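You operate a simulated robot arm through the tools that you are given. There is no shell and no other tool. Be economical: measure what you need, move in short steps, check, and stop when the job is done.

You are at the controls of a simulated robot arm. One attempt, no reset.

## Task
Stir 3 scoops of sugar into the tea and close the white pot.
Fine: with the small scoop into the grey mug; stirred with the steel spoon till no streaks show; both back where they lay; hardly any spilt.

It is judged by the outcome, as a careful person would: the job done as asked, and still so three seconds after it is handed in. It fails if anything else is knocked over, pushed out of place, dropped, spilled or broken.

## Robot
A 7-joint arm with a two-finger parallel gripper, fixed in place. Base frame: the origin is at the foot of the arm, x ahead of it, y to its left, z up; the work surface is at about z = 0.9. Lengths are in m, angles in degrees, forces in N, time in s.
With the tool pointing down near the work surface it reaches from about 0.34 to 0.78 m from the base axis. Its first joint turns from -166.0 to 166.0 degrees. Payload 3.91 kg.
The TCP is the grasp point between the finger pads, 0.03 m short of the fingertips. In the tool frame z runs along the fingers and y along their closing line. Largest opening 0.11 m; finger width 0.02, thickness 0.01; the body of the gripper, 0.048 by 0.112 m, starts 0.055 m behind the TCP.
Orientation is told as [roll, pitch, yaw] about the base's x, y, z axes, in that order, counted from this pose: with the fingers straight down and closing along the base's y, the tool's x points along the base's -x, its y along +y and its z along -z.

## Interface
- The arm moves only by the tool servo_tool. Its argument "rows" is a list of rows, each an object of numbers (a shift or turn left out is 0, a gripper value left out holds the last): "x", "y", "z": the shift along the tool's x, y, z in units of 100 mm (1.0 is 100 mm); "wx", "wy", "wz": the turn, a rotation vector about the tool's x, y, z in units of 90 degrees (1.0 is 90 degrees); "fingers": the closure, from 0 (fully open) to 1 (shut). In form: [{"x": .., "y": .., "z": .., "wx": .., "wy": .., "wz": .., "fingers": ..}, ...]. A call has 1 to 8 rows; each row is the pose to reach, as a shift and turn from the pose commanded when the call began, along the tool's axes at that moment. A call with a number of a shift or a turn outside -1 to 1 is refused whole. Each row takes 0.2 s and may step no farther than 0.05 m and 8.6 degrees from the row before; otherwise, or with a gripper value out of range, the whole call is refused. Where a pose cannot be reached the arm comes as near as it can. A force on the tool above 40 N (or 10 N above the force at the start of the call, whichever is more), or a blocked arm, ends the call early, and 0.2 s more pass. The fingers move at their own pace (about 0.153 m/s each) and stop on an object; they squeeze with about 40 N. The grip force told is the motor's: it shows also when the fingers shut on nothing. Time passes only in rows, and 0.2 s behind the last, so rows that repeat a pose let the fingers close. The reply holds the time, the measured pose of the TCP, the force on the tool along the base axes, the opening and the grip force, in the units named above and with some noise, with the torque about the TCP (base axes, N m) and any sound that the robot's microphone picked up.
- Cameras (640 x 400 px; columns grow to the right, rows downward): "scene" is fixed at [0.0469, 0.4989, 1.6653]; the picture's right is [-0.78, -0.62, 0.00], its down [-0.34, 0.42, -0.84] and it looks along [0.52, -0.66, -0.54] (base axes); focal length 349 px, centre (320, 200). "wrist" rides on the gripper at [0.077, 0.007, -0.115] in the tool frame; the picture's right is [-0.09, 1.00, 0.00], its down [-0.80, -0.07, -0.59] and it looks along [-0.59, -0.05, 0.80] (tool axes); focal length 270 px, centre (320, 200). There is no depth. A picture from a camera that has moved, and an enlarged one, comes with that camera's place and axes in the base frame and with its lens.
- grab_frame(camera): a new picture of that camera. No time passes.
- slide_trunk(by): slides the trunk up (or, below 0, down) by that many m; the arm rides with it, the base frame stays. It gives what a move gives, with no picture.
- enlarge(camera, box): a new picture of the part [left, top, right, bottom] of that camera's present view, enlarged. No time passes.
- sign_off(): hands the job in; it is judged then, once.

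Work in short steps. Places have to be worked out from the pictures, the camera data and where the tool is seen: move nearer, look again, correct. Check each grasp and each placing, and mend what went wrong. You have 120 turns and 84 pictures in all, those below and enlarged ones among them. Open the gripper and draw the arm clear of the work before you hand the job in, unless the task says otherwise; then end with one line.

The tools are called after ">>>" as name(argument=value, ...) on one line, values as JSON. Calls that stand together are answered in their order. servo_tool: Moves the arm, as the interface text tells. Its arguments: {"type":"object","properties":{"rows":{"type":"array","items":{"type":"object","properties":{"x":{"type":"number"},"y":{"type":"number"},"z":{"type":"number"},"wx":{"type":"number"},"wy":{"type":"number"},"wz":{"type":"number"},"fingers":{"type":"number"}}}}},"required":["rows"]} The other tools are called the same way: slide_trunk (by) slides the trunk up or down; grab_frame (camera) takes a picture; enlarge (camera, box) takes an enlarged picture of a part of a camera's view; sign_off () hands the job in.

At the start:

```text
time: 0.0
tcp_pos: [0.4679, 0.0727, 1.319]
tool_rot: [-0.1, 0.1, 0.0]
wrist_force: [0.1, 1.1, -0.3]
torque: [0.0, 0.02, 0.01]
finger_gap: 0.1097
gripper_force: 0.0
trunk travel left (down, up): [-0.575, 0.035]
```

scene: 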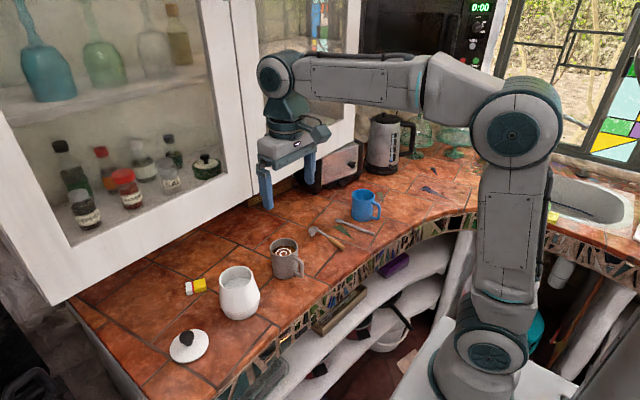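
wrist: 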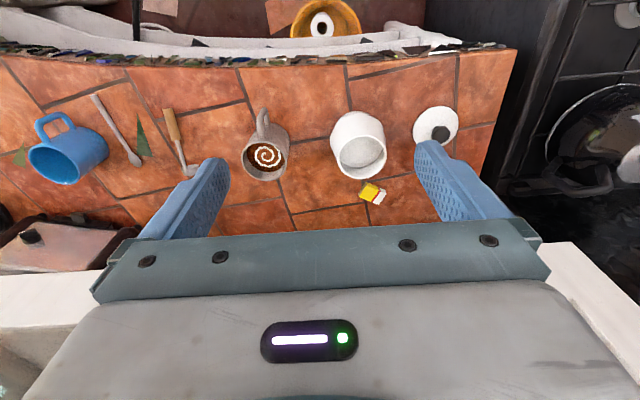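

I see the white pot, its lid, the grey mug, a scoop with a wooden handle, a steel spoon and a blue mug. I'll enlarge both views to work out their places.

>>> enlarge(camera="scene", box=[150, 170, 400, 370])

>>> enlarge(camera="wrist", box=[0, 60, 260, 220])

>>> enlarge(camera="wrist", box=[220, 80, 480, 240])

```text
2.00 times, centred on (275, 270) of scene
camera zoom: at [0.0469, 0.4989, 1.6653], right [-0.78, -0.62, 0.0], down [-0.34, 0.42, -0.84], along [0.52, -0.66, -0.54], focal length 697 px, centre (410, 60)
```

zoom: 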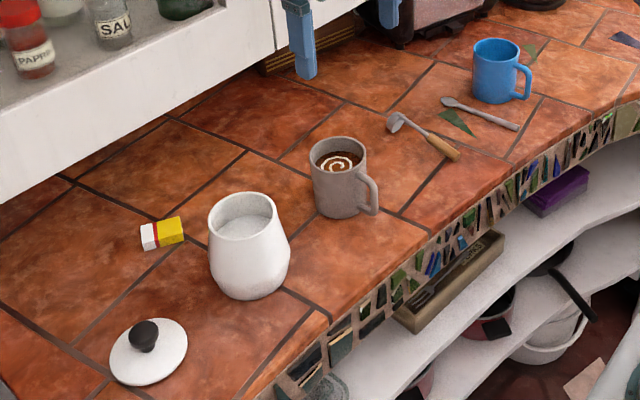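

```text
2.46 times, centred on (130, 140) of wrist
camera zoom: at [0.3918, 0.0789, 1.4342], right [0.09, 1.0, 0.0], down [0.8, -0.07, 0.59], along [0.59, -0.05, -0.8], focal length 665 px, centre (788, 348)
```

zoom: 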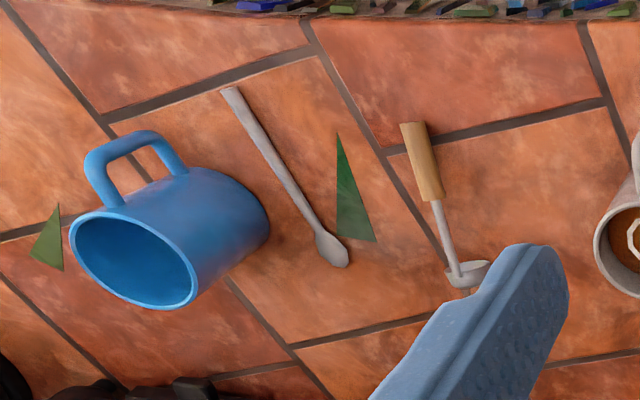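

```text
2.46 times, centred on (350, 160) of wrist
camera zoom: at [0.3918, 0.0789, 1.4342], right [0.09, 1.0, 0.0], down [0.8, -0.07, 0.59], along [0.59, -0.05, -0.8], focal length 665 px, centre (246, 298)
```

zoom: 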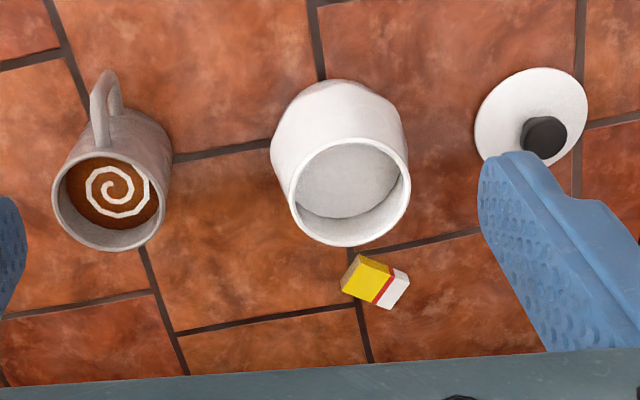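

Rough places at the table: mug (0.62,-0.05), pot (0.62,0.13), lid (0.617,0.30), scoop with bowl (0.67,-0.24) and handle end (0.53,-0.23), spoon at y≈-0.36. I'll lower the trunk a bit and move toward the scoop for a closer look.

>>> slide_trunk(by=-0.2)

>>> servo_tool(rows=[{"y": -0.5, "x": 0.1}, {"y": -1, "x": 0.2}])

>>> servo_tool(rows=[{"y": -0.5}, {"y": -1}])

>>> servo_tool(rows=[{"y": -0.5}, {"y": -1}])

>>> grab_frame(camera="wrist")

```text
time: 2.2
tcp_pos: [0.4689, 0.072, 1.1207]
tool_rot: [0.0, -0.1, 0.0]
wrist_force: [-0.1, 0.5, -0.8]
torque: [-0.04, -0.04, 0.0]
finger_gap: 0.11
gripper_force: 0.0
trunk travel left (down, up): [-0.375, 0.235]
```

```text
refused: row 1 steps farther than a row can; nothing moved
```

```text
time: 2.8
tcp_pos: [0.4671, -0.0274, 1.1196]
tool_rot: [0.0, 0.0, 0.0]
wrist_force: [-0.2, 0.0, -0.4]
torque: [0.01, -0.01, 0.03]
finger_gap: 0.11
gripper_force: 0.0
trunk travel left (down, up): [-0.375, 0.235]
```

```text
time: 3.4
tcp_pos: [0.4681, -0.1284, 1.1218]
tool_rot: [-0.1, 0.0, 0.0]
wrist_force: [0.3, -0.5, 0.3]
torque: [-0.01, 0.01, -0.02]
finger_gap: 0.11
gripper_force: 0.0
trunk travel left (down, up): [-0.375, 0.235]
```

```text
78 pictures are left
camera wrist: at [0.3919, -0.1221, 1.2359], right [0.09, 1.0, 0.0], down [0.8, -0.07, 0.59], along [0.59, -0.05, -0.8], focal length 270 px, centre (320, 200)
```

wrist: 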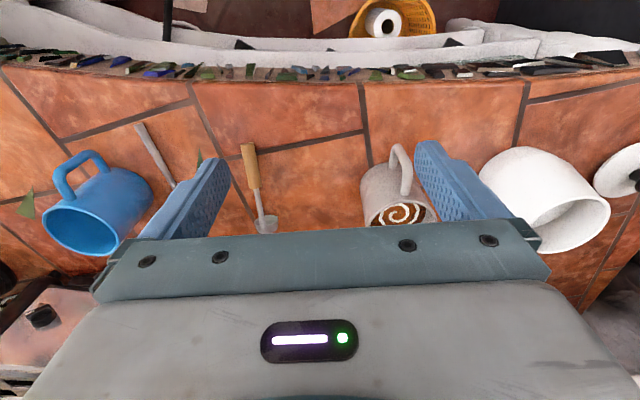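

The way is clear, so I continue to just above and behind the scoop and look again.

>>> servo_tool(rows=[{"y": -0.4, "x": 0.2, "z": 0.1}, {"y": -0.8, "x": 0.4, "z": 0.2}, {"y": -1.0, "x": 0.7, "z": 0.4}])

>>> grab_frame(camera="wrist")

>>> enlarge(camera="wrist", box=[240, 100, 400, 200])

>>> enlarge(camera="scene", box=[290, 200, 390, 262])

```text
time: 4.2
tcp_pos: [0.3953, -0.2267, 1.0817]
tool_rot: [0.0, 0.0, 0.1]
wrist_force: [0.3, -0.8, 0.0]
torque: [0.0, -0.01, -0.01]
finger_gap: 0.1098
gripper_force: 0.1
trunk travel left (down, up): [-0.375, 0.235]
```

```text
77 pictures are left
camera wrist: at [0.3196, -0.2198, 1.1966], right [0.09, 1.0, 0.0], down [0.8, -0.07, 0.6], along [0.59, -0.05, -0.8], focal length 270 px, centre (320, 200)
```

wrist: 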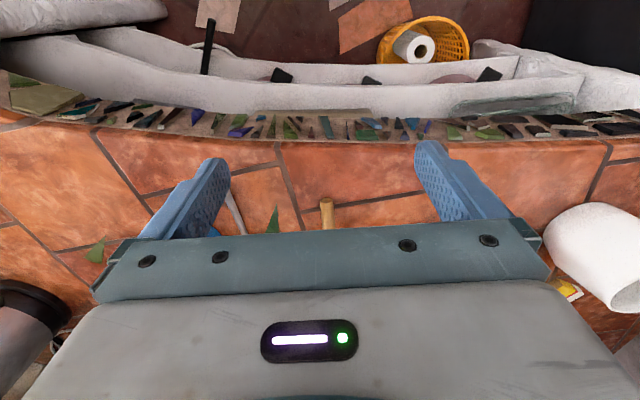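

```text
4.00 times, centred on (320, 150) of wrist
camera zoom: at [0.3196, -0.2198, 1.1966], right [0.09, 1.0, 0.0], down [0.8, -0.07, 0.6], along [0.59, -0.05, -0.8], focal length 1081 px, centre (320, 400)
```

zoom: 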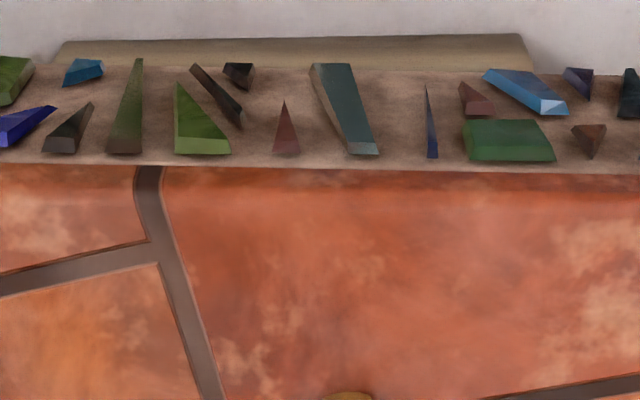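

```text
6.40 times, centred on (340, 231) of scene
camera zoom: at [0.0469, 0.4989, 1.6653], right [-0.78, -0.62, 0.0], down [-0.34, 0.42, -0.84], along [0.52, -0.66, -0.54], focal length 2231 px, centre (192, 2)
```

zoom: 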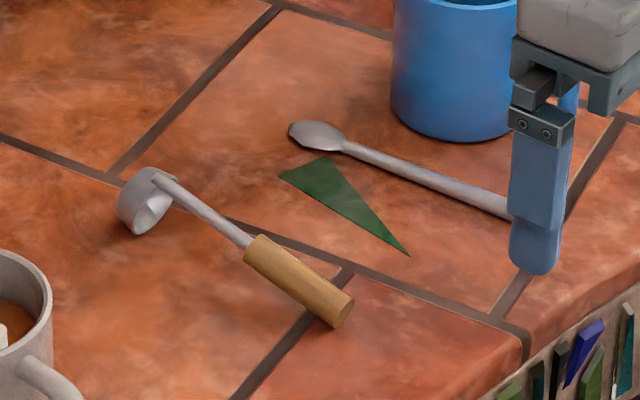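

The scoop seems to be a small ladle (shaft at the cup's rim, opening facing the handle). I'll move forward over it for a close look.

>>> servo_tool(rows=[{"x": -0.5}, {"x": -1.0}])

>>> servo_tool(rows=[{"x": -0.45, "z": 0.1}, {"x": -0.9, "z": 0.2}])

>>> enlarge(camera="wrist", box=[160, 0, 480, 200])

```text
time: 4.8
tcp_pos: [0.4976, -0.2258, 1.077]
tool_rot: [0.0, 0.1, -0.1]
wrist_force: [-0.4, 0.1, 1.0]
torque: [0.02, -0.02, -0.03]
finger_gap: 0.1099
gripper_force: 0.1
trunk travel left (down, up): [-0.375, 0.235]
```

```text
time: 5.4
tcp_pos: [0.5873, -0.226, 1.057]
tool_rot: [0.0, 0.1, -0.1]
wrist_force: [0.4, -1.3, 0.1]
torque: [0.03, 0.01, 0.0]
finger_gap: 0.11
gripper_force: 0.2
trunk travel left (down, up): [-0.375, 0.235]
```

```text
2.00 times, centred on (320, 100) of wrist
camera zoom: at [0.5111, -0.22, 1.1716], right [0.09, 1.0, 0.0], down [0.8, -0.07, 0.59], along [0.59, -0.05, -0.8], focal length 541 px, centre (320, 400)
```

zoom: 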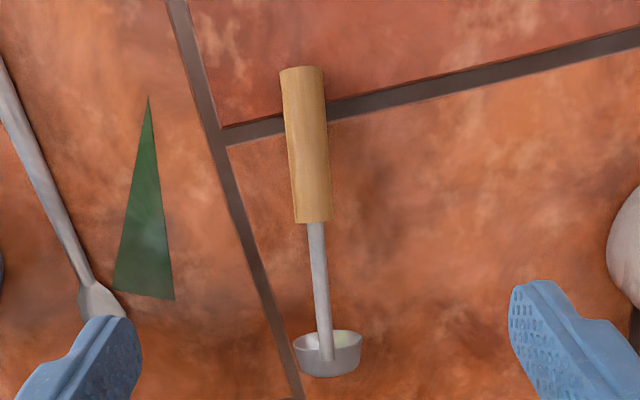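

The cup opens toward the handle with the shaft on its upper side; the handle lies along x at y≈-0.229, wood from x≈0.534 to 0.594, centre z≈0.912. I'll tilt the tool so the fingers point forward-down along the handle, which lets me hold the ladle upright later.

>>> servo_tool(rows=[{"x": 0.12, "wy": -0.089, "z": 0.05}, {"x": 0.24, "wy": -0.178, "z": 0.1}, {"x": 0.36, "wy": -0.267, "z": 0.15}, {"x": 0.48, "wy": -0.356, "z": 0.2}, {"x": 0.6, "wy": -0.445, "z": 0.25}, {"x": 0.72, "wy": -0.534, "z": 0.3}, {"x": 0.84, "wy": -0.623, "z": 0.35}, {"x": 0.9, "wy": -0.711, "z": 0.4, "y": -0.03}])

>>> grab_frame(camera="wrist")

>>> grab_frame(camera="scene")

```text
time: 7.2
tcp_pos: [0.4972, -0.2296, 1.0203]
tool_rot: [0.0, -64.0, 0.1]
wrist_force: [-0.3, 0.2, 0.5]
torque: [0.04, 0.0, 0.03]
finger_gap: 0.1102
gripper_force: 0.0
trunk travel left (down, up): [-0.375, 0.235]
```

```text
73 pictures are left
camera wrist: at [0.3618, -0.2238, 1.0012], right [0.04, 1.0, 0.08], down [-0.18, -0.07, 0.98], along [0.98, -0.05, 0.18], focal length 270 px, centre (320, 200)
```

wrist: 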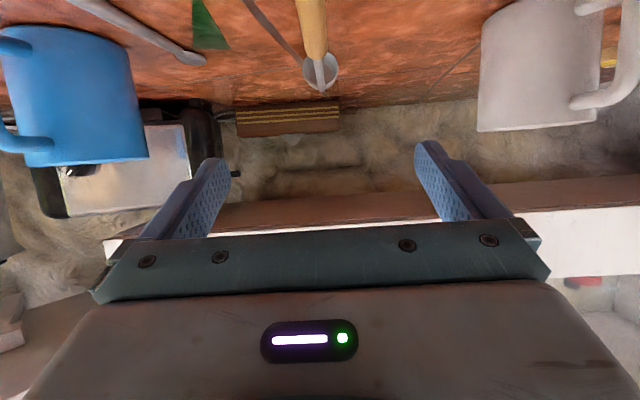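

```text
72 pictures are left
```

scene: 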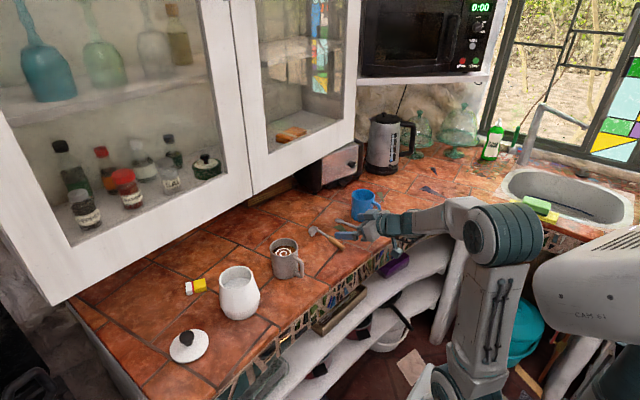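

The tilt was reached. I'll check the alignment with the handle before going in.

>>> enlarge(camera="wrist", box=[240, 0, 400, 100])

```text
4.00 times, centred on (320, 50) of wrist
camera zoom: at [0.3618, -0.2238, 1.0012], right [0.04, 1.0, 0.08], down [-0.18, -0.07, 0.98], along [0.98, -0.05, 0.18], focal length 1081 px, centre (320, 800)
```

zoom: 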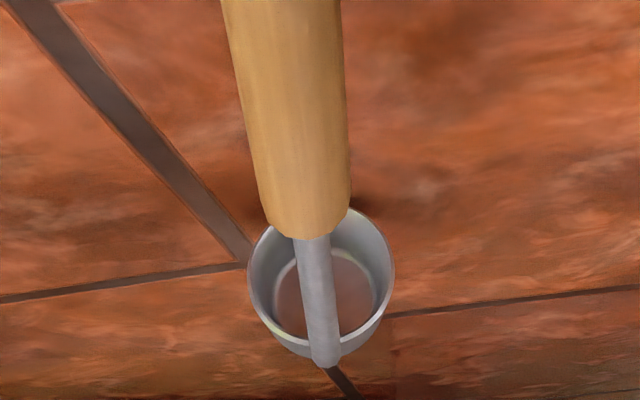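

The handle is centred at y≈-0.229, in line with the tool. Moving in with open fingers straddling the handle.

>>> servo_tool(rows=[{"x": 0.2, "z": 0.28}, {"x": 0.4, "z": 0.56}, {"x": 0.52, "z": 0.74}, {"x": 0.626, "z": 0.839}])

>>> enlarge(camera="scene", box=[290, 190, 410, 265])

>>> grab_frame(camera="wrist")

```text
time: 8.2
tcp_pos: [0.5464, -0.2306, 0.9246]
tool_rot: [-0.2, -64.0, -0.1]
wrist_force: [-0.2, -0.3, 0.8]
torque: [-0.02, -0.01, -0.02]
finger_gap: 0.1102
gripper_force: 0.0
trunk travel left (down, up): [-0.375, 0.235]
```

```text
5.33 times, centred on (350, 228) of scene
camera zoom: at [0.0469, 0.4989, 1.6653], right [-0.78, -0.62, 0.0], down [-0.34, 0.42, -0.84], along [0.52, -0.66, -0.54], focal length 1859 px, centre (160, 53)
```

zoom: 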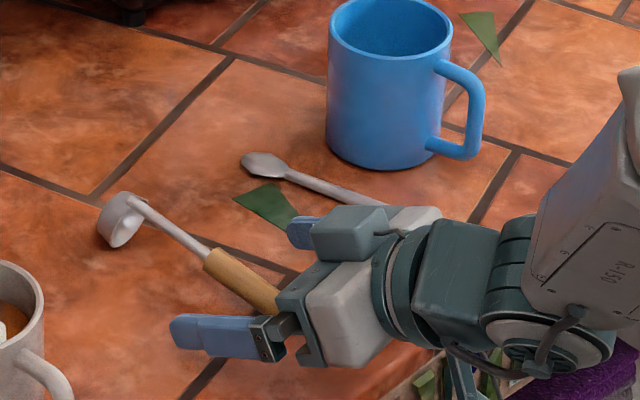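

```text
69 pictures are left
camera wrist: at [0.4106, -0.2247, 0.9074], right [0.04, 1.0, 0.08], down [-0.18, -0.07, 0.98], along [0.98, -0.05, 0.18], focal length 270 px, centre (320, 200)
```

wrist: 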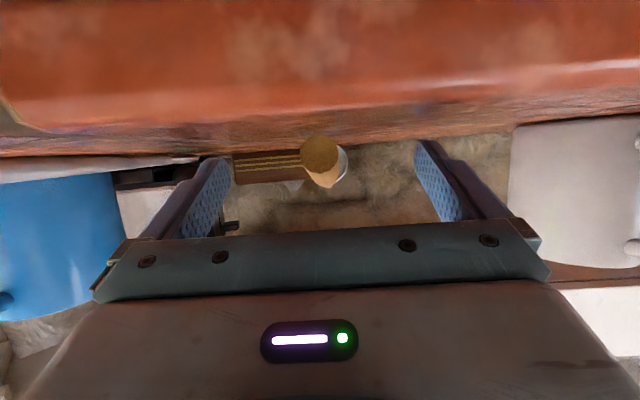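

The handle is between the fingers and nothing is touched. Close and hold.

>>> servo_tool(rows=[{"fingers": 1}, {"fingers": 1}, {"fingers": 1}, {"fingers": 1}])

>>> grab_frame(camera="wrist")

```text
time: 9.2
tcp_pos: [0.5457, -0.2303, 0.9273]
tool_rot: [0.0, -64.0, 0.1]
wrist_force: [0.3, 0.2, 0.0]
torque: [-0.02, -0.05, 0.05]
finger_gap: 0.0167
gripper_force: 40.4
trunk travel left (down, up): [-0.375, 0.235]
```

```text
68 pictures are left
camera wrist: at [0.4105, -0.2245, 0.9078], right [0.04, 1.0, 0.08], down [-0.18, -0.07, 0.98], along [0.98, -0.05, 0.18], focal length 270 px, centre (320, 200)
```

wrist: 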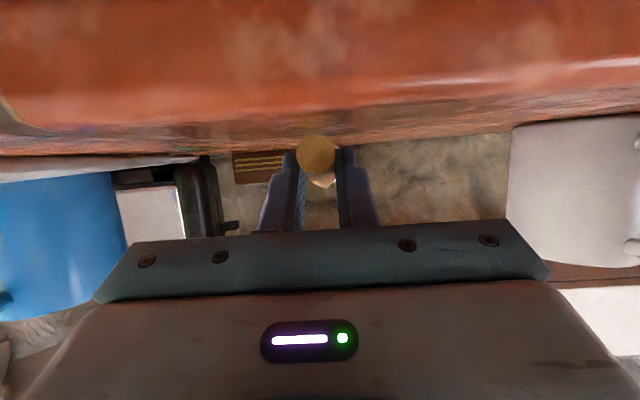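

Grasped (gap 0.0167, 40 N). Lifting straight up with the trunk.

>>> slide_trunk(by=0.2)

>>> enlarge(camera="scene", box=[240, 120, 420, 232])

```text
time: 11.3
tcp_pos: [0.5464, -0.2303, 1.1265]
tool_rot: [0.1, -64.0, 0.0]
wrist_force: [-0.1, 0.8, -1.7]
torque: [-0.01, 0.07, -0.02]
finger_gap: 0.0169
gripper_force: 39.7
trunk travel left (down, up): [-0.575, 0.035]
```

```text
3.56 times, centred on (330, 176) of scene
camera zoom: at [0.0469, 0.4989, 1.6653], right [-0.78, -0.62, 0.0], down [-0.34, 0.42, -0.84], along [0.52, -0.66, -0.54], focal length 1240 px, centre (284, 285)
```

zoom: 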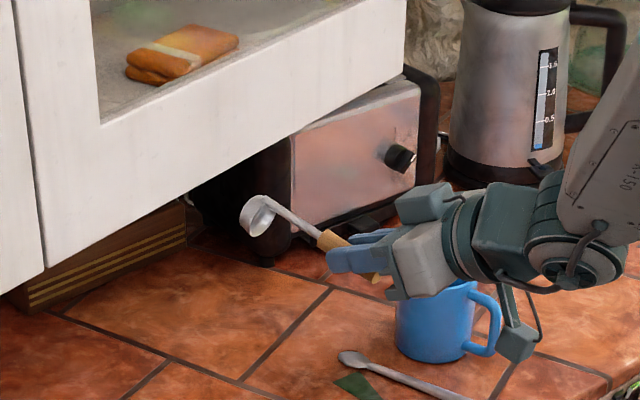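

Firmly held. From the pictures I work out that the cabinet front hangs at x≈0.755 with its bottom at z≈1.11, so I must not lean the hand far forward. I carry the ladle over toward the pot.

>>> servo_tool(rows=[{"y": 0.35}, {"y": 0.7}, {"y": 1.0}])

>>> servo_tool(rows=[{"y": 0.35}, {"y": 0.7}, {"y": 1.0}])

>>> servo_tool(rows=[{"y": 0.35}, {"y": 0.7}, {"y": 1.0}])

>>> grab_frame(camera="wrist")

>>> grab_frame(camera="scene")

```text
time: 12.1
tcp_pos: [0.5465, -0.1308, 1.128]
tool_rot: [-0.1, -63.9, 0.0]
wrist_force: [-0.4, -0.8, 0.3]
torque: [-0.03, -0.01, 0.01]
finger_gap: 0.0001
gripper_force: 37.4
trunk travel left (down, up): [-0.575, 0.035]
```

```text
time: 12.9
tcp_pos: [0.5479, -0.028, 1.1264]
tool_rot: [-0.2, -63.9, 0.3]
wrist_force: [-0.1, 0.0, 0.0]
torque: [-0.05, 0.02, -0.02]
finger_gap: 0.0
gripper_force: 38.3
trunk travel left (down, up): [-0.575, 0.035]
```

```text
time: 13.7
tcp_pos: [0.5456, 0.0714, 1.1267]
tool_rot: [0.0, -63.9, 0.0]
wrist_force: [-0.1, -0.4, 0.5]
torque: [0.03, 0.0, -0.02]
finger_gap: 0.0001
gripper_force: 37.6
trunk travel left (down, up): [-0.575, 0.035]
```

```text
66 pictures are left
camera wrist: at [0.41, 0.0779, 1.107], right [0.04, 1.0, 0.08], down [-0.18, -0.07, 0.98], along [0.98, -0.05, 0.18], focal length 270 px, centre (320, 200)
```

wrist: 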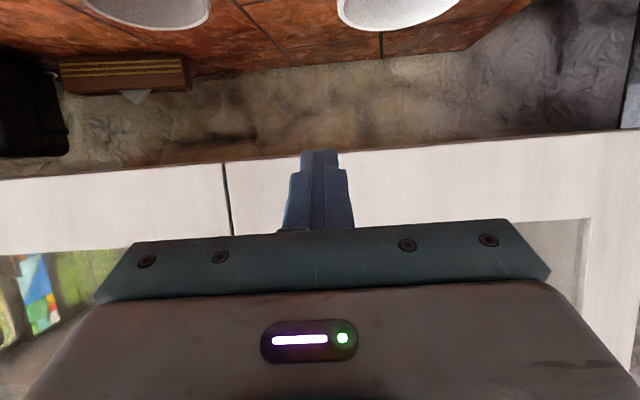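

```text
65 pictures are left
```

scene: 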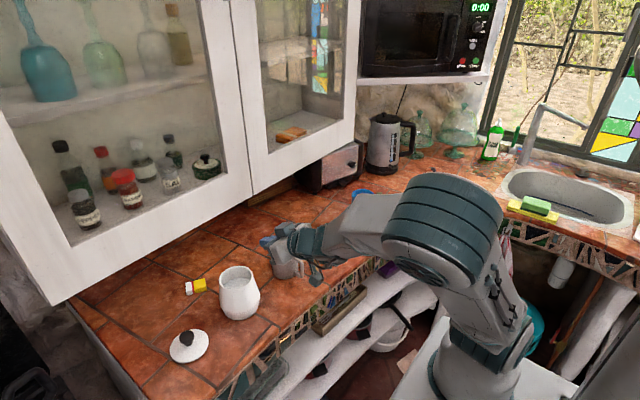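

The gap reads zero: the ladle slipped out during the sideways move. I'll raise the hand out of the way and find where it is.

>>> servo_tool(rows=[{"wy": 0.09, "x": -0.2, "fingers": 0}, {"wy": 0.18, "x": -0.4}, {"wy": 0.27, "x": -0.5}, {"wy": 0.36, "x": -0.6}, {"wy": 0.45, "x": -0.6}, {"wy": 0.54, "x": -0.6}, {"wy": 0.63, "x": -0.6}, {"wy": 0.71, "x": -0.6}])

>>> grab_frame(camera="wrist")

>>> grab_frame(camera="scene")

```text
time: 15.5
tcp_pos: [0.5741, 0.0676, 1.1793]
tool_rot: [0.1, 0.1, 0.0]
wrist_force: [0.2, -0.4, -0.9]
torque: [0.03, 0.02, -0.02]
finger_gap: 0.11
gripper_force: 0.1
out of reach, approached as far as the arm can: row 2, 3
trunk travel left (down, up): [-0.575, 0.035]
```

```text
64 pictures are left
camera wrist: at [0.4974, 0.0739, 1.2948], right [0.09, 1.0, 0.0], down [0.8, -0.07, 0.59], along [0.59, -0.05, -0.8], focal length 270 px, centre (320, 200)
```

wrist: 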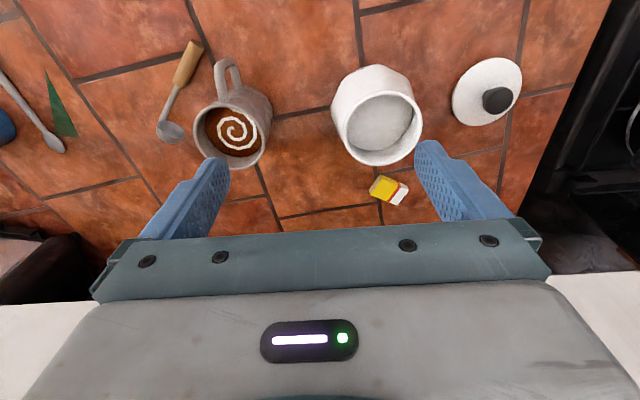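

```text
63 pictures are left
```

scene: 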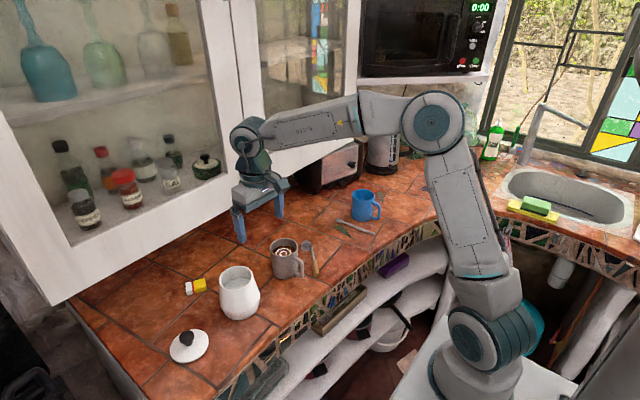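

The ladle lies next to the grey mug, and the mug and everything else are unharmed. I'll measure the scoop where it lies now, together with the pot and the mug.

>>> enlarge(camera="wrist", box=[120, 20, 280, 120])

>>> enlarge(camera="wrist", box=[180, 50, 436, 210])

>>> enlarge(camera="scene", box=[200, 220, 340, 307])

```text
4.00 times, centred on (200, 70) of wrist
camera zoom: at [0.4974, 0.0739, 1.2948], right [0.09, 1.0, 0.0], down [0.8, -0.07, 0.59], along [0.59, -0.05, -0.8], focal length 1081 px, centre (800, 720)
```

zoom: 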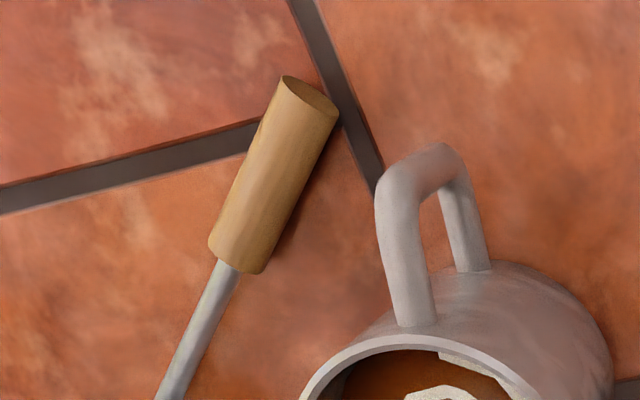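

```text
2.50 times, centred on (308, 130) of wrist
camera zoom: at [0.4974, 0.0739, 1.2948], right [0.09, 1.0, 0.0], down [0.8, -0.07, 0.59], along [0.59, -0.05, -0.8], focal length 676 px, centre (350, 375)
```

zoom: 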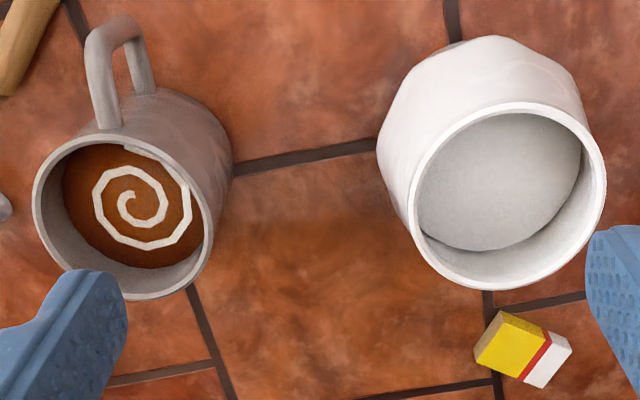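

```text
4.57 times, centred on (270, 264) of scene
camera zoom: at [0.0469, 0.4989, 1.6653], right [-0.78, -0.62, 0.0], down [-0.34, 0.42, -0.84], along [0.52, -0.66, -0.54], focal length 1594 px, centre (549, -90)
```

zoom: 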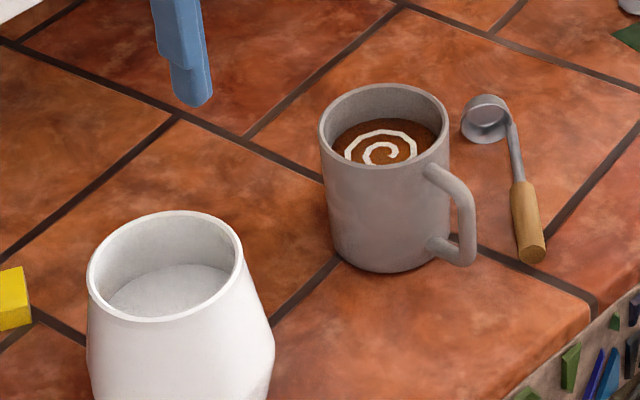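

The ladle is too near the mug for a handle grasp, so I'll pick it up by its cup, which is away from the mug, and lay it back at its original spot for a proper grasp. Moving over the cup with the hand yawed to match.

>>> servo_tool(rows=[{"y": -0.35, "x": -0.1, "z": 0.1}, {"y": -0.7, "x": -0.2, "z": 0.2}, {"y": -1.0, "x": -0.3, "z": 0.3}])

>>> servo_tool(rows=[{"y": -0.2, "wz": 0.08, "z": 0.05}, {"y": -0.4, "wz": 0.16, "z": 0.1}, {"y": -0.6, "wz": 0.24, "z": 0.15}, {"y": -0.8, "wz": 0.32, "z": 0.2}, {"y": -0.95, "wz": 0.4, "z": 0.25}, {"y": -1.0, "wz": 0.478, "z": 0.3}])

>>> grab_frame(camera="wrist")

```text
time: 16.3
tcp_pos: [0.6058, -0.0339, 1.1496]
tool_rot: [0.1, -0.1, -0.1]
wrist_force: [-0.8, 0.4, -0.4]
torque: [0.03, 0.0, 0.03]
finger_gap: 0.1099
gripper_force: 0.2
trunk travel left (down, up): [-0.575, 0.035]
```

```text
time: 17.7
tcp_pos: [0.6043, -0.1318, 1.121]
tool_rot: [0.2, -0.1, -43.3]
wrist_force: [0.1, -0.3, 0.3]
torque: [-0.01, -0.01, 0.01]
finger_gap: 0.1101
gripper_force: 0.0
trunk travel left (down, up): [-0.575, 0.035]
```

```text
59 pictures are left
camera wrist: at [0.5528, -0.0743, 1.2353], right [0.75, 0.67, 0.0], down [0.53, -0.6, 0.6], along [0.4, -0.44, -0.8], focal length 270 px, centre (320, 200)
```

wrist: 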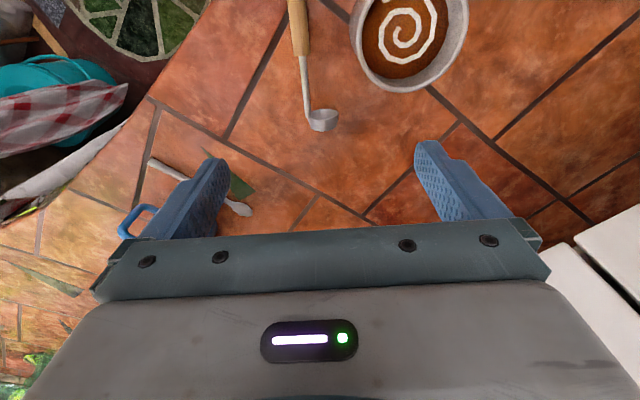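

>>> enlarge(camera="wrist", box=[240, 40, 400, 140])

```text
4.00 times, centred on (320, 90) of wrist
camera zoom: at [0.5528, -0.0743, 1.2353], right [0.75, 0.67, 0.0], down [0.53, -0.6, 0.6], along [0.4, -0.44, -0.8], focal length 1081 px, centre (320, 640)
```

zoom: 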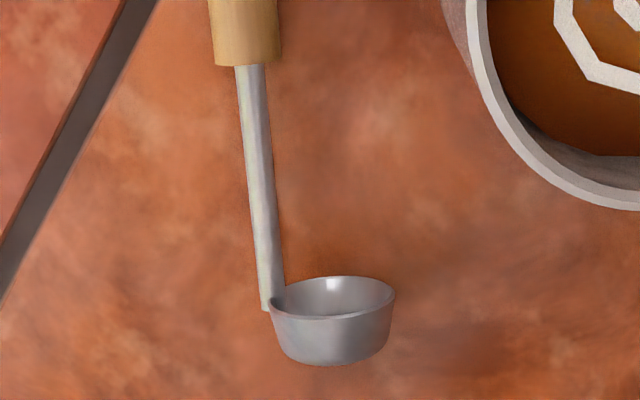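

The cup is at about (0.634,-0.157), with the shaft meeting it at (0.617,-0.165). I'll grip the thin shaft just behind the cup at (0.6075,-0.1556), keeping the hand clear of the mug.

>>> servo_tool(rows=[{"x": -0.186, "y": -0.151, "z": 0.3, "fingers": 0.4}, {"x": -0.186, "y": -0.151, "z": 0.65}, {"x": -0.186, "y": -0.151, "z": 1.0}])

>>> grab_frame(camera="wrist")

>>> enlarge(camera="scene", box=[250, 190, 370, 265])

```text
time: 18.5
tcp_pos: [0.6069, -0.1539, 1.0225]
tool_rot: [0.1, -0.1, -43.0]
wrist_force: [0.4, 0.1, 0.5]
torque: [0.0, 0.0, -0.01]
finger_gap: 0.0657
gripper_force: 0.1
trunk travel left (down, up): [-0.575, 0.035]
```

```text
57 pictures are left
camera wrist: at [0.556, -0.0973, 1.1369], right [0.74, 0.67, 0.0], down [0.54, -0.6, 0.6], along [0.4, -0.44, -0.8], focal length 270 px, centre (320, 200)
```

wrist: 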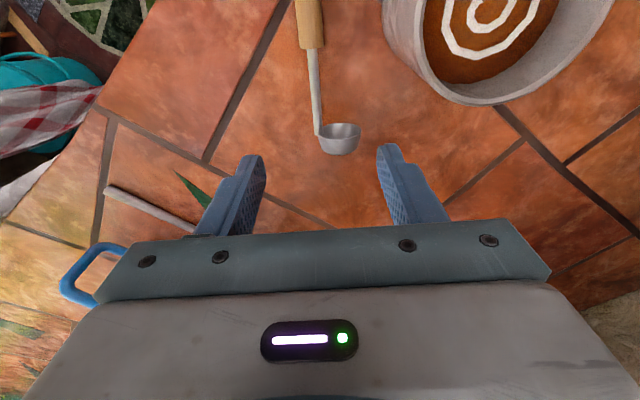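

```text
5.33 times, centred on (310, 228) of scene
camera zoom: at [0.0469, 0.4989, 1.6653], right [-0.78, -0.62, 0.0], down [-0.34, 0.42, -0.84], along [0.52, -0.66, -0.54], focal length 1859 px, centre (373, 53)
```

zoom: 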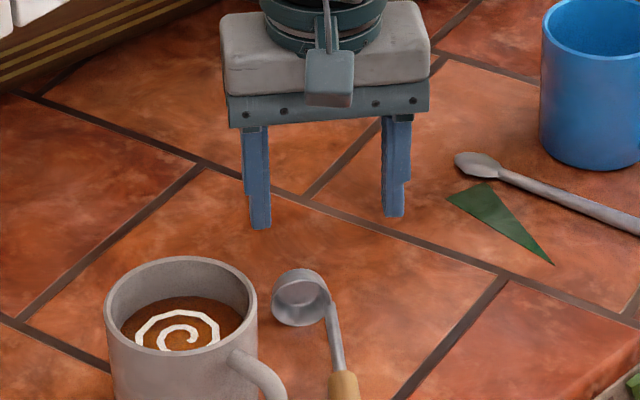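

Lateral offset from the shaft is about 2.5 mm; I correct it and descend to the table, then close.

>>> servo_tool(rows=[{"y": -0.025, "z": 0.4}, {"y": -0.025, "z": 0.75}, {"y": -0.025, "z": 0.91}, {"y": -0.025, "z": 0.91}])

>>> servo_tool(rows=[{"fingers": 1}, {"fingers": 1}, {"fingers": 1}, {"fingers": 1}])

>>> grab_frame(camera="wrist")

```text
time: 19.5
tcp_pos: [0.6051, -0.1557, 0.9308]
tool_rot: [0.1, -0.1, -42.9]
wrist_force: [0.2, 0.3, -0.1]
torque: [0.0, 0.0, 0.01]
finger_gap: 0.0662
gripper_force: 0.0
trunk travel left (down, up): [-0.575, 0.035]
```

```text
time: 20.5
tcp_pos: [0.6057, -0.1572, 0.9312]
tool_rot: [0.1, -0.1, -43.1]
wrist_force: [0.1, 0.0, -0.1]
torque: [-0.04, -0.03, -0.01]
finger_gap: 0.0068
gripper_force: 39.5
trunk travel left (down, up): [-0.575, 0.035]
```

```text
55 pictures are left
camera wrist: at [0.5543, -0.0988, 1.0456], right [0.74, 0.67, 0.0], down [0.54, -0.6, 0.6], along [0.4, -0.44, -0.8], focal length 270 px, centre (320, 200)
```

wrist: 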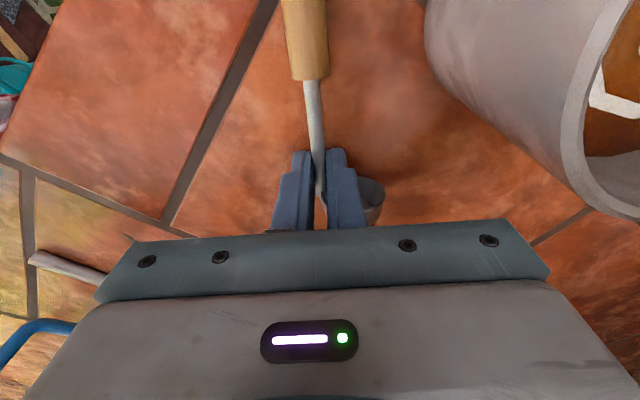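

Solid grip on the shaft (gap 6.8 mm). Lifting 4 cm and slowly taking it to its original spot while turning it back parallel to x.

>>> servo_tool(rows=[{"z": -0.15}, {"z": -0.4}, {"z": -0.4, "x": -0.13, "y": -0.045, "wz": -0.08}, {"z": -0.4, "x": -0.26, "y": -0.09, "wz": -0.16}, {"z": -0.4, "x": -0.39, "y": -0.135, "wz": -0.24}, {"z": -0.4, "x": -0.52, "y": -0.18, "wz": -0.32}, {"z": -0.4, "x": -0.65, "y": -0.225, "wz": -0.4}, {"z": -0.4, "x": -0.769, "y": -0.267, "wz": -0.477}])

>>> grab_frame(camera="wrist")

```text
time: 22.3
tcp_pos: [0.643, -0.2281, 0.9691]
tool_rot: [0.0, 0.1, 0.0]
wrist_force: [0.6, 0.3, -0.1]
torque: [0.01, -0.02, 0.03]
finger_gap: 0.0067
gripper_force: 39.9
trunk travel left (down, up): [-0.575, 0.035]
```

```text
54 pictures are left
camera wrist: at [0.5671, -0.2221, 1.0837], right [0.09, 1.0, 0.0], down [0.8, -0.07, 0.59], along [0.59, -0.05, -0.8], focal length 270 px, centre (320, 200)
```

wrist: 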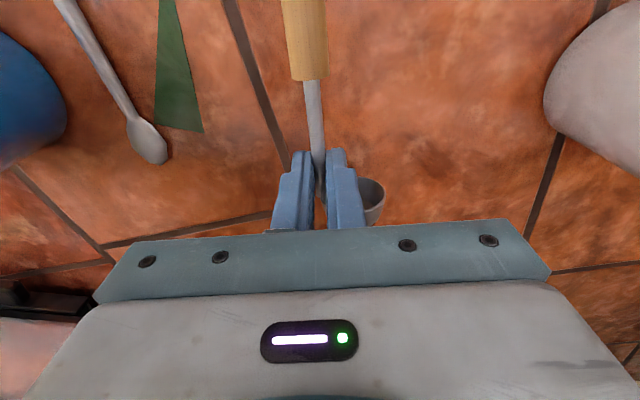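

Held steadily over its original spot. Lowering, releasing gently, and rising to look.

>>> servo_tool(rows=[{"z": 0.2, "y": -0.01}, {"z": 0.35, "y": -0.01}, {"z": 0.382, "y": -0.01}])

>>> servo_tool(rows=[{"fingers": 0.8}, {"fingers": 0.6}, {"fingers": 0.4}, {"z": -0.3}, {"z": -0.8}])

>>> enlarge(camera="wrist", box=[160, 0, 480, 200])

```text
time: 23.1
tcp_pos: [0.6426, -0.2289, 0.9316]
tool_rot: [0.0, -0.2, -0.1]
wrist_force: [-1.2, 0.3, 0.9]
torque: [0.09, -0.02, 0.03]
finger_gap: 0.0066
gripper_force: 40.9
trunk travel left (down, up): [-0.575, 0.035]
```

```text
time: 24.3
tcp_pos: [0.6441, -0.2298, 1.0127]
tool_rot: [-0.2, -0.1, -0.1]
wrist_force: [-0.5, -0.8, -0.5]
torque: [0.0, -0.01, 0.02]
finger_gap: 0.0658
gripper_force: 0.2
trunk travel left (down, up): [-0.575, 0.035]
```

```text
2.00 times, centred on (320, 100) of wrist
camera zoom: at [0.5667, -0.2227, 1.1276], right [0.09, 1.0, 0.0], down [0.8, -0.07, 0.6], along [0.59, -0.05, -0.8], focal length 541 px, centre (320, 400)
```

zoom: 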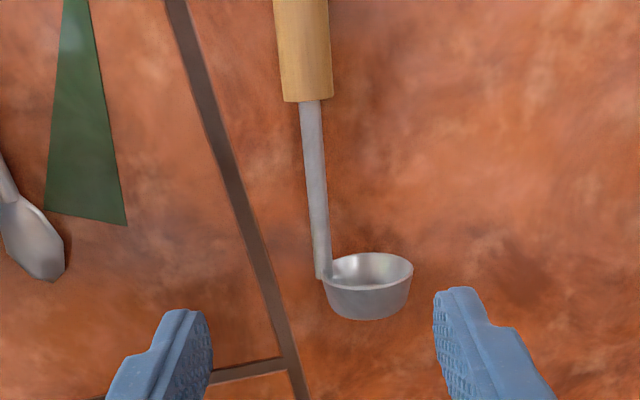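

The ladle is back at its original spot, straight along x. Next I tilt 45° behind it to grasp the shaft right in front of the wood at x≈0.581.

>>> servo_tool(rows=[{"x": 0.15, "wy": -0.083}, {"x": 0.3, "wy": -0.167}, {"x": 0.45, "wy": -0.25}, {"x": 0.6, "wy": -0.333, "z": 0.05}, {"x": 0.8, "wy": -0.417, "z": 0.15}, {"x": 0.95, "wy": -0.5, "z": 0.25, "y": 0.01}])

>>> enlarge(camera="wrist", box=[160, 0, 480, 200])

```text
time: 25.7
tcp_pos: [0.5462, -0.2288, 0.9862]
tool_rot: [0.2, -45.1, -0.4]
wrist_force: [0.0, -0.5, -0.5]
torque: [-0.01, 0.0, 0.02]
finger_gap: 0.066
gripper_force: 0.0
trunk travel left (down, up): [-0.575, 0.035]
```

```text
2.00 times, centred on (320, 100) of wrist
camera zoom: at [0.4107, -0.2231, 1.0129], right [0.06, 1.0, 0.07], down [0.14, -0.07, 0.99], along [0.99, -0.05, -0.15], focal length 541 px, centre (320, 400)
```

zoom: 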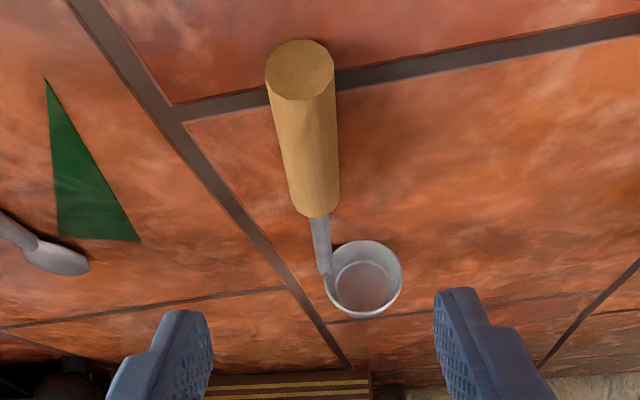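

Aligned. Moving down-forward to straddle the shaft, then closing.

>>> servo_tool(rows=[{"x": 0.15, "z": 0.26}, {"x": 0.24, "z": 0.45}, {"x": 0.279, "z": 0.523}, {"x": 0.279, "z": 0.523}])

>>> servo_tool(rows=[{"fingers": 1}, {"fingers": 1}, {"fingers": 1}, {"fingers": 1}])

>>> enlarge(camera="scene", box=[290, 190, 410, 265])

>>> enlarge(camera="wrist", box=[240, 100, 400, 200])

```text
time: 26.7
tcp_pos: [0.5646, -0.2285, 0.9304]
tool_rot: [0.0, -45.1, -0.1]
wrist_force: [0.3, -0.2, 0.9]
torque: [0.01, 0.01, -0.01]
finger_gap: 0.0661
gripper_force: 0.1
trunk travel left (down, up): [-0.575, 0.035]
```

```text
time: 27.7
tcp_pos: [0.5656, -0.2306, 0.9306]
tool_rot: [0.0, -45.1, -0.1]
wrist_force: [0.1, 0.3, -0.1]
torque: [0.01, 0.06, -0.02]
finger_gap: 0.0169
gripper_force: 39.4
trunk travel left (down, up): [-0.575, 0.035]
```

```text
5.33 times, centred on (350, 228) of scene
camera zoom: at [0.0469, 0.4989, 1.6653], right [-0.78, -0.62, 0.0], down [-0.34, 0.42, -0.84], along [0.52, -0.66, -0.54], focal length 1859 px, centre (160, 53)
```

zoom: 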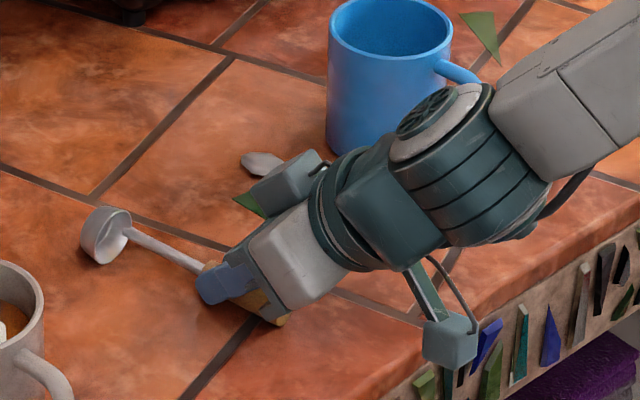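

```text
4.00 times, centred on (320, 150) of wrist
camera zoom: at [0.4298, -0.2223, 0.9564], right [0.06, 1.0, 0.06], down [0.14, -0.07, 0.99], along [0.99, -0.05, -0.15], focal length 1081 px, centre (320, 400)
```

zoom: 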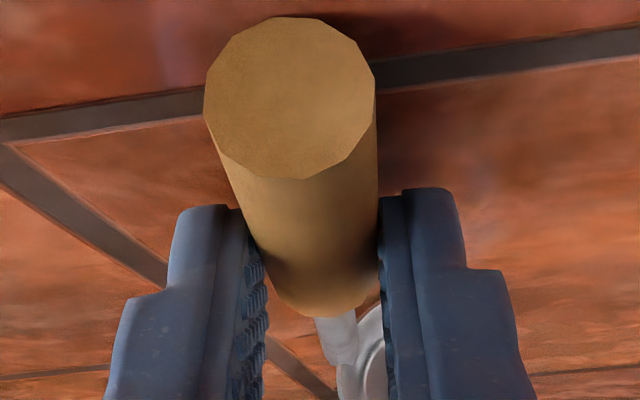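

The fingers pinch the wood only at their very tips, which is what slipped before. I'll open and regrasp on the shaft just in front of the wood at 30° tilt, where the pads cover it properly.

>>> servo_tool(rows=[{"fingers": 0.7}, {"fingers": 0.4}, {"z": -0.3}, {"z": -0.3, "x": -0.15, "wy": 0.09}, {"z": -0.05, "x": -0.226, "wy": 0.167}, {"z": 0.226, "x": -0.226, "wy": 0.167}, {"z": 0.226, "x": -0.226, "wy": 0.167}])

>>> enlarge(camera="wrist", box=[200, 0, 440, 150])

```text
time: 29.3
tcp_pos: [0.5973, -0.2281, 0.931]
tool_rot: [-0.1, -30.2, -0.2]
wrist_force: [-4.7, -0.2, 10.2]
torque: [0.29, 0.13, 0.09]
finger_gap: 0.0658
gripper_force: 0.2
trunk travel left (down, up): [-0.575, 0.035]
```

```text
2.67 times, centred on (320, 75) of wrist
camera zoom: at [0.4731, -0.222, 0.9912], right [0.08, 1.0, 0.04], down [0.39, -0.07, 0.92], along [0.92, -0.06, -0.4], focal length 721 px, centre (320, 533)
```

zoom: 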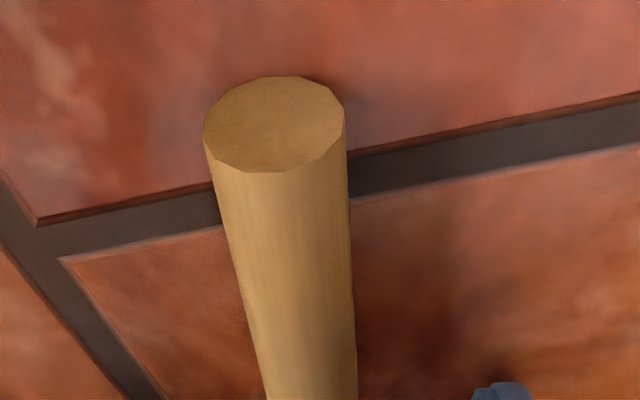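

The fingertips just touch the table (10 N up). I raise 1 mm and close.

>>> servo_tool(rows=[{"z": -0.015}, {"z": -0.015, "fingers": 1}, {"z": -0.015, "fingers": 1}, {"z": -0.015, "fingers": 1}, {"z": -0.015, "fingers": 1}])

>>> grab_frame(camera="wrist")

```text
time: 30.5
tcp_pos: [0.5963, -0.2273, 0.9303]
tool_rot: [0.1, -30.1, 0.0]
wrist_force: [0.2, 1.7, 2.8]
torque: [0.08, -0.25, 0.05]
finger_gap: 0.0153
gripper_force: 40.6
trunk travel left (down, up): [-0.575, 0.035]
```

```text
48 pictures are left
camera wrist: at [0.4733, -0.2209, 0.9914], right [0.08, 1.0, 0.04], down [0.4, -0.07, 0.92], along [0.92, -0.05, -0.4], focal length 270 px, centre (320, 200)
```

wrist: 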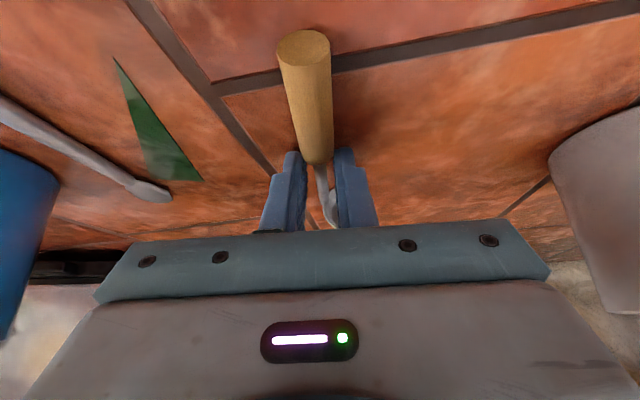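

It still catches the wood's front corner (gap 15 mm). Opening, shifting 14 mm further toward the cup, and closing again.

>>> servo_tool(rows=[{"fingers": 0.6}, {"fingers": 0.4}, {"z": -0.1}, {"z": -0.03, "x": -0.121}, {"z": 0.055, "x": -0.121}, {"z": 0.055, "x": -0.121, "fingers": 1}, {"z": 0.055, "x": -0.121, "fingers": 1}, {"z": 0.055, "x": -0.121, "fingers": 1}])

>>> servo_tool(rows=[{"fingers": 1}, {"fingers": 1}])

>>> grab_frame(camera="wrist")

```text
time: 32.3
tcp_pos: [0.6092, -0.2284, 0.9345]
tool_rot: [0.0, -30.0, -0.2]
wrist_force: [0.3, 0.2, 0.6]
torque: [-0.01, 0.09, -0.04]
finger_gap: 0.0064
gripper_force: 39.8
trunk travel left (down, up): [-0.575, 0.035]
```

```text
time: 32.9
tcp_pos: [0.609, -0.2281, 0.9331]
tool_rot: [0.0, -30.0, 0.0]
wrist_force: [-0.6, 0.7, -0.4]
torque: [-0.01, 0.03, -0.03]
finger_gap: 0.0066
gripper_force: 40.2
trunk travel left (down, up): [-0.575, 0.035]
```

```text
47 pictures are left
camera wrist: at [0.4863, -0.222, 0.9938], right [0.08, 1.0, 0.04], down [0.4, -0.07, 0.92], along [0.92, -0.05, -0.4], focal length 270 px, centre (320, 200)
```

wrist: 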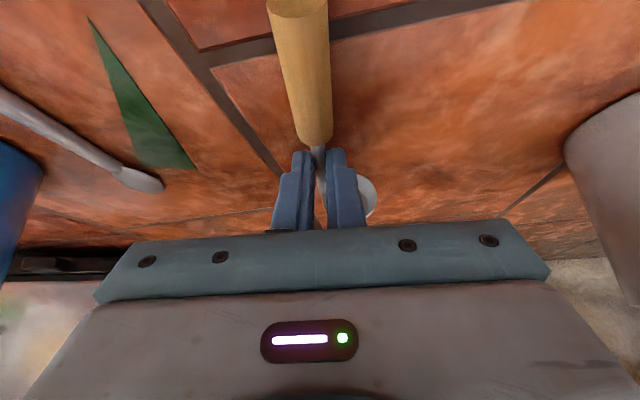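

Now the shaft is properly held (gap 6.6 mm). Lifting slowly and bringing the tool back to vertical.

>>> servo_tool(rows=[{"x": -0.05, "z": -0.087}, {"x": -0.15, "z": -0.26}, {"x": -0.27, "z": -0.47}, {"x": -0.4, "z": -0.69}, {"x": -0.53, "z": -0.92}])

>>> servo_tool(rows=[{"wy": 0.083, "x": -0.05, "z": -0.05}, {"wy": 0.167, "x": -0.1, "z": -0.1}, {"wy": 0.25, "x": -0.15, "z": -0.2}, {"wy": 0.333, "x": -0.2, "z": -0.3}])

>>> grab_frame(camera="scene")

```text
time: 34.1
tcp_pos: [0.61, -0.2264, 1.0405]
tool_rot: [0.0, -29.9, -0.1]
wrist_force: [-0.5, 0.2, -1.1]
torque: [-0.03, 0.03, 0.0]
finger_gap: 0.0067
gripper_force: 40.2
trunk travel left (down, up): [-0.575, 0.035]
```

```text
time: 35.1
tcp_pos: [0.6128, -0.2285, 1.0748]
tool_rot: [0.0, 0.1, -0.1]
wrist_force: [-0.5, -0.3, -0.7]
torque: [-0.02, -0.01, -0.03]
finger_gap: 0.0066
gripper_force: 40.1
trunk travel left (down, up): [-0.575, 0.035]
```

```text
46 pictures are left
```

scene: 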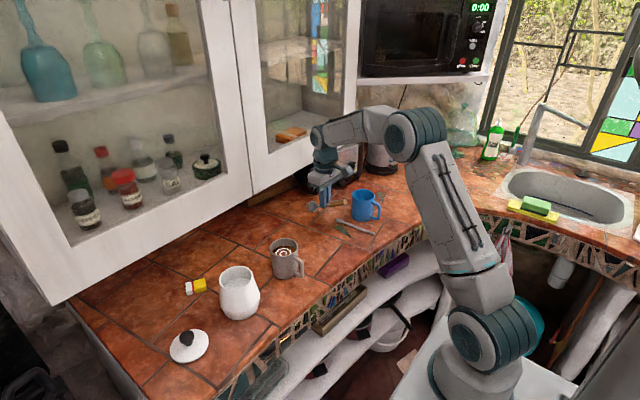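

The ladle is held and stable. I carry it slowly toward the pot, a little higher.

>>> servo_tool(rows=[{"y": 0.1, "z": -0.1}, {"y": 0.25, "z": -0.2}, {"y": 0.42, "z": -0.3}, {"y": 0.6, "z": -0.4, "x": 0.1}, {"y": 0.78, "z": -0.4, "x": 0.2}, {"y": 0.92, "z": -0.4, "x": 0.3}, {"y": 1.0, "z": -0.4, "x": 0.3}])

>>> servo_tool(rows=[{"y": 0.1}, {"y": 0.25}, {"y": 0.42}, {"y": 0.6}, {"y": 0.78}, {"y": 0.92}, {"y": 1.0}])

>>> servo_tool(rows=[{"y": 0.1}, {"y": 0.25}, {"y": 0.42}, {"y": 0.6}, {"y": 0.78}, {"y": 0.92}, {"y": 1.0}])

>>> grab_frame(camera="wrist")

```text
time: 36.7
tcp_pos: [0.582, -0.1284, 1.1144]
tool_rot: [0.0, -0.2, -0.1]
wrist_force: [-0.4, -0.6, -0.8]
torque: [-0.01, 0.0, 0.01]
finger_gap: 0.0066
gripper_force: 39.7
trunk travel left (down, up): [-0.575, 0.035]
```

```text
time: 38.3
tcp_pos: [0.5823, -0.0282, 1.1143]
tool_rot: [0.1, -0.1, -0.1]
wrist_force: [-0.2, 0.6, -1.0]
torque: [-0.01, -0.02, -0.02]
finger_gap: 0.0065
gripper_force: 40.4
trunk travel left (down, up): [-0.575, 0.035]
```

```text
time: 39.9
tcp_pos: [0.5824, 0.0737, 1.1149]
tool_rot: [-0.1, -0.1, -0.1]
wrist_force: [0.6, 0.4, -0.5]
torque: [-0.06, 0.02, 0.05]
finger_gap: 0.0067
gripper_force: 39.9
trunk travel left (down, up): [-0.575, 0.035]
```

```text
45 pictures are left
camera wrist: at [0.5054, 0.0791, 1.2294], right [0.09, 1.0, 0.0], down [0.8, -0.07, 0.6], along [0.59, -0.05, -0.8], focal length 270 px, centre (320, 200)
```

wrist: 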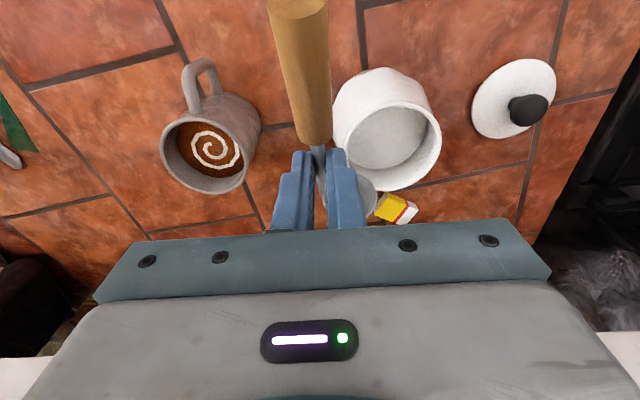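

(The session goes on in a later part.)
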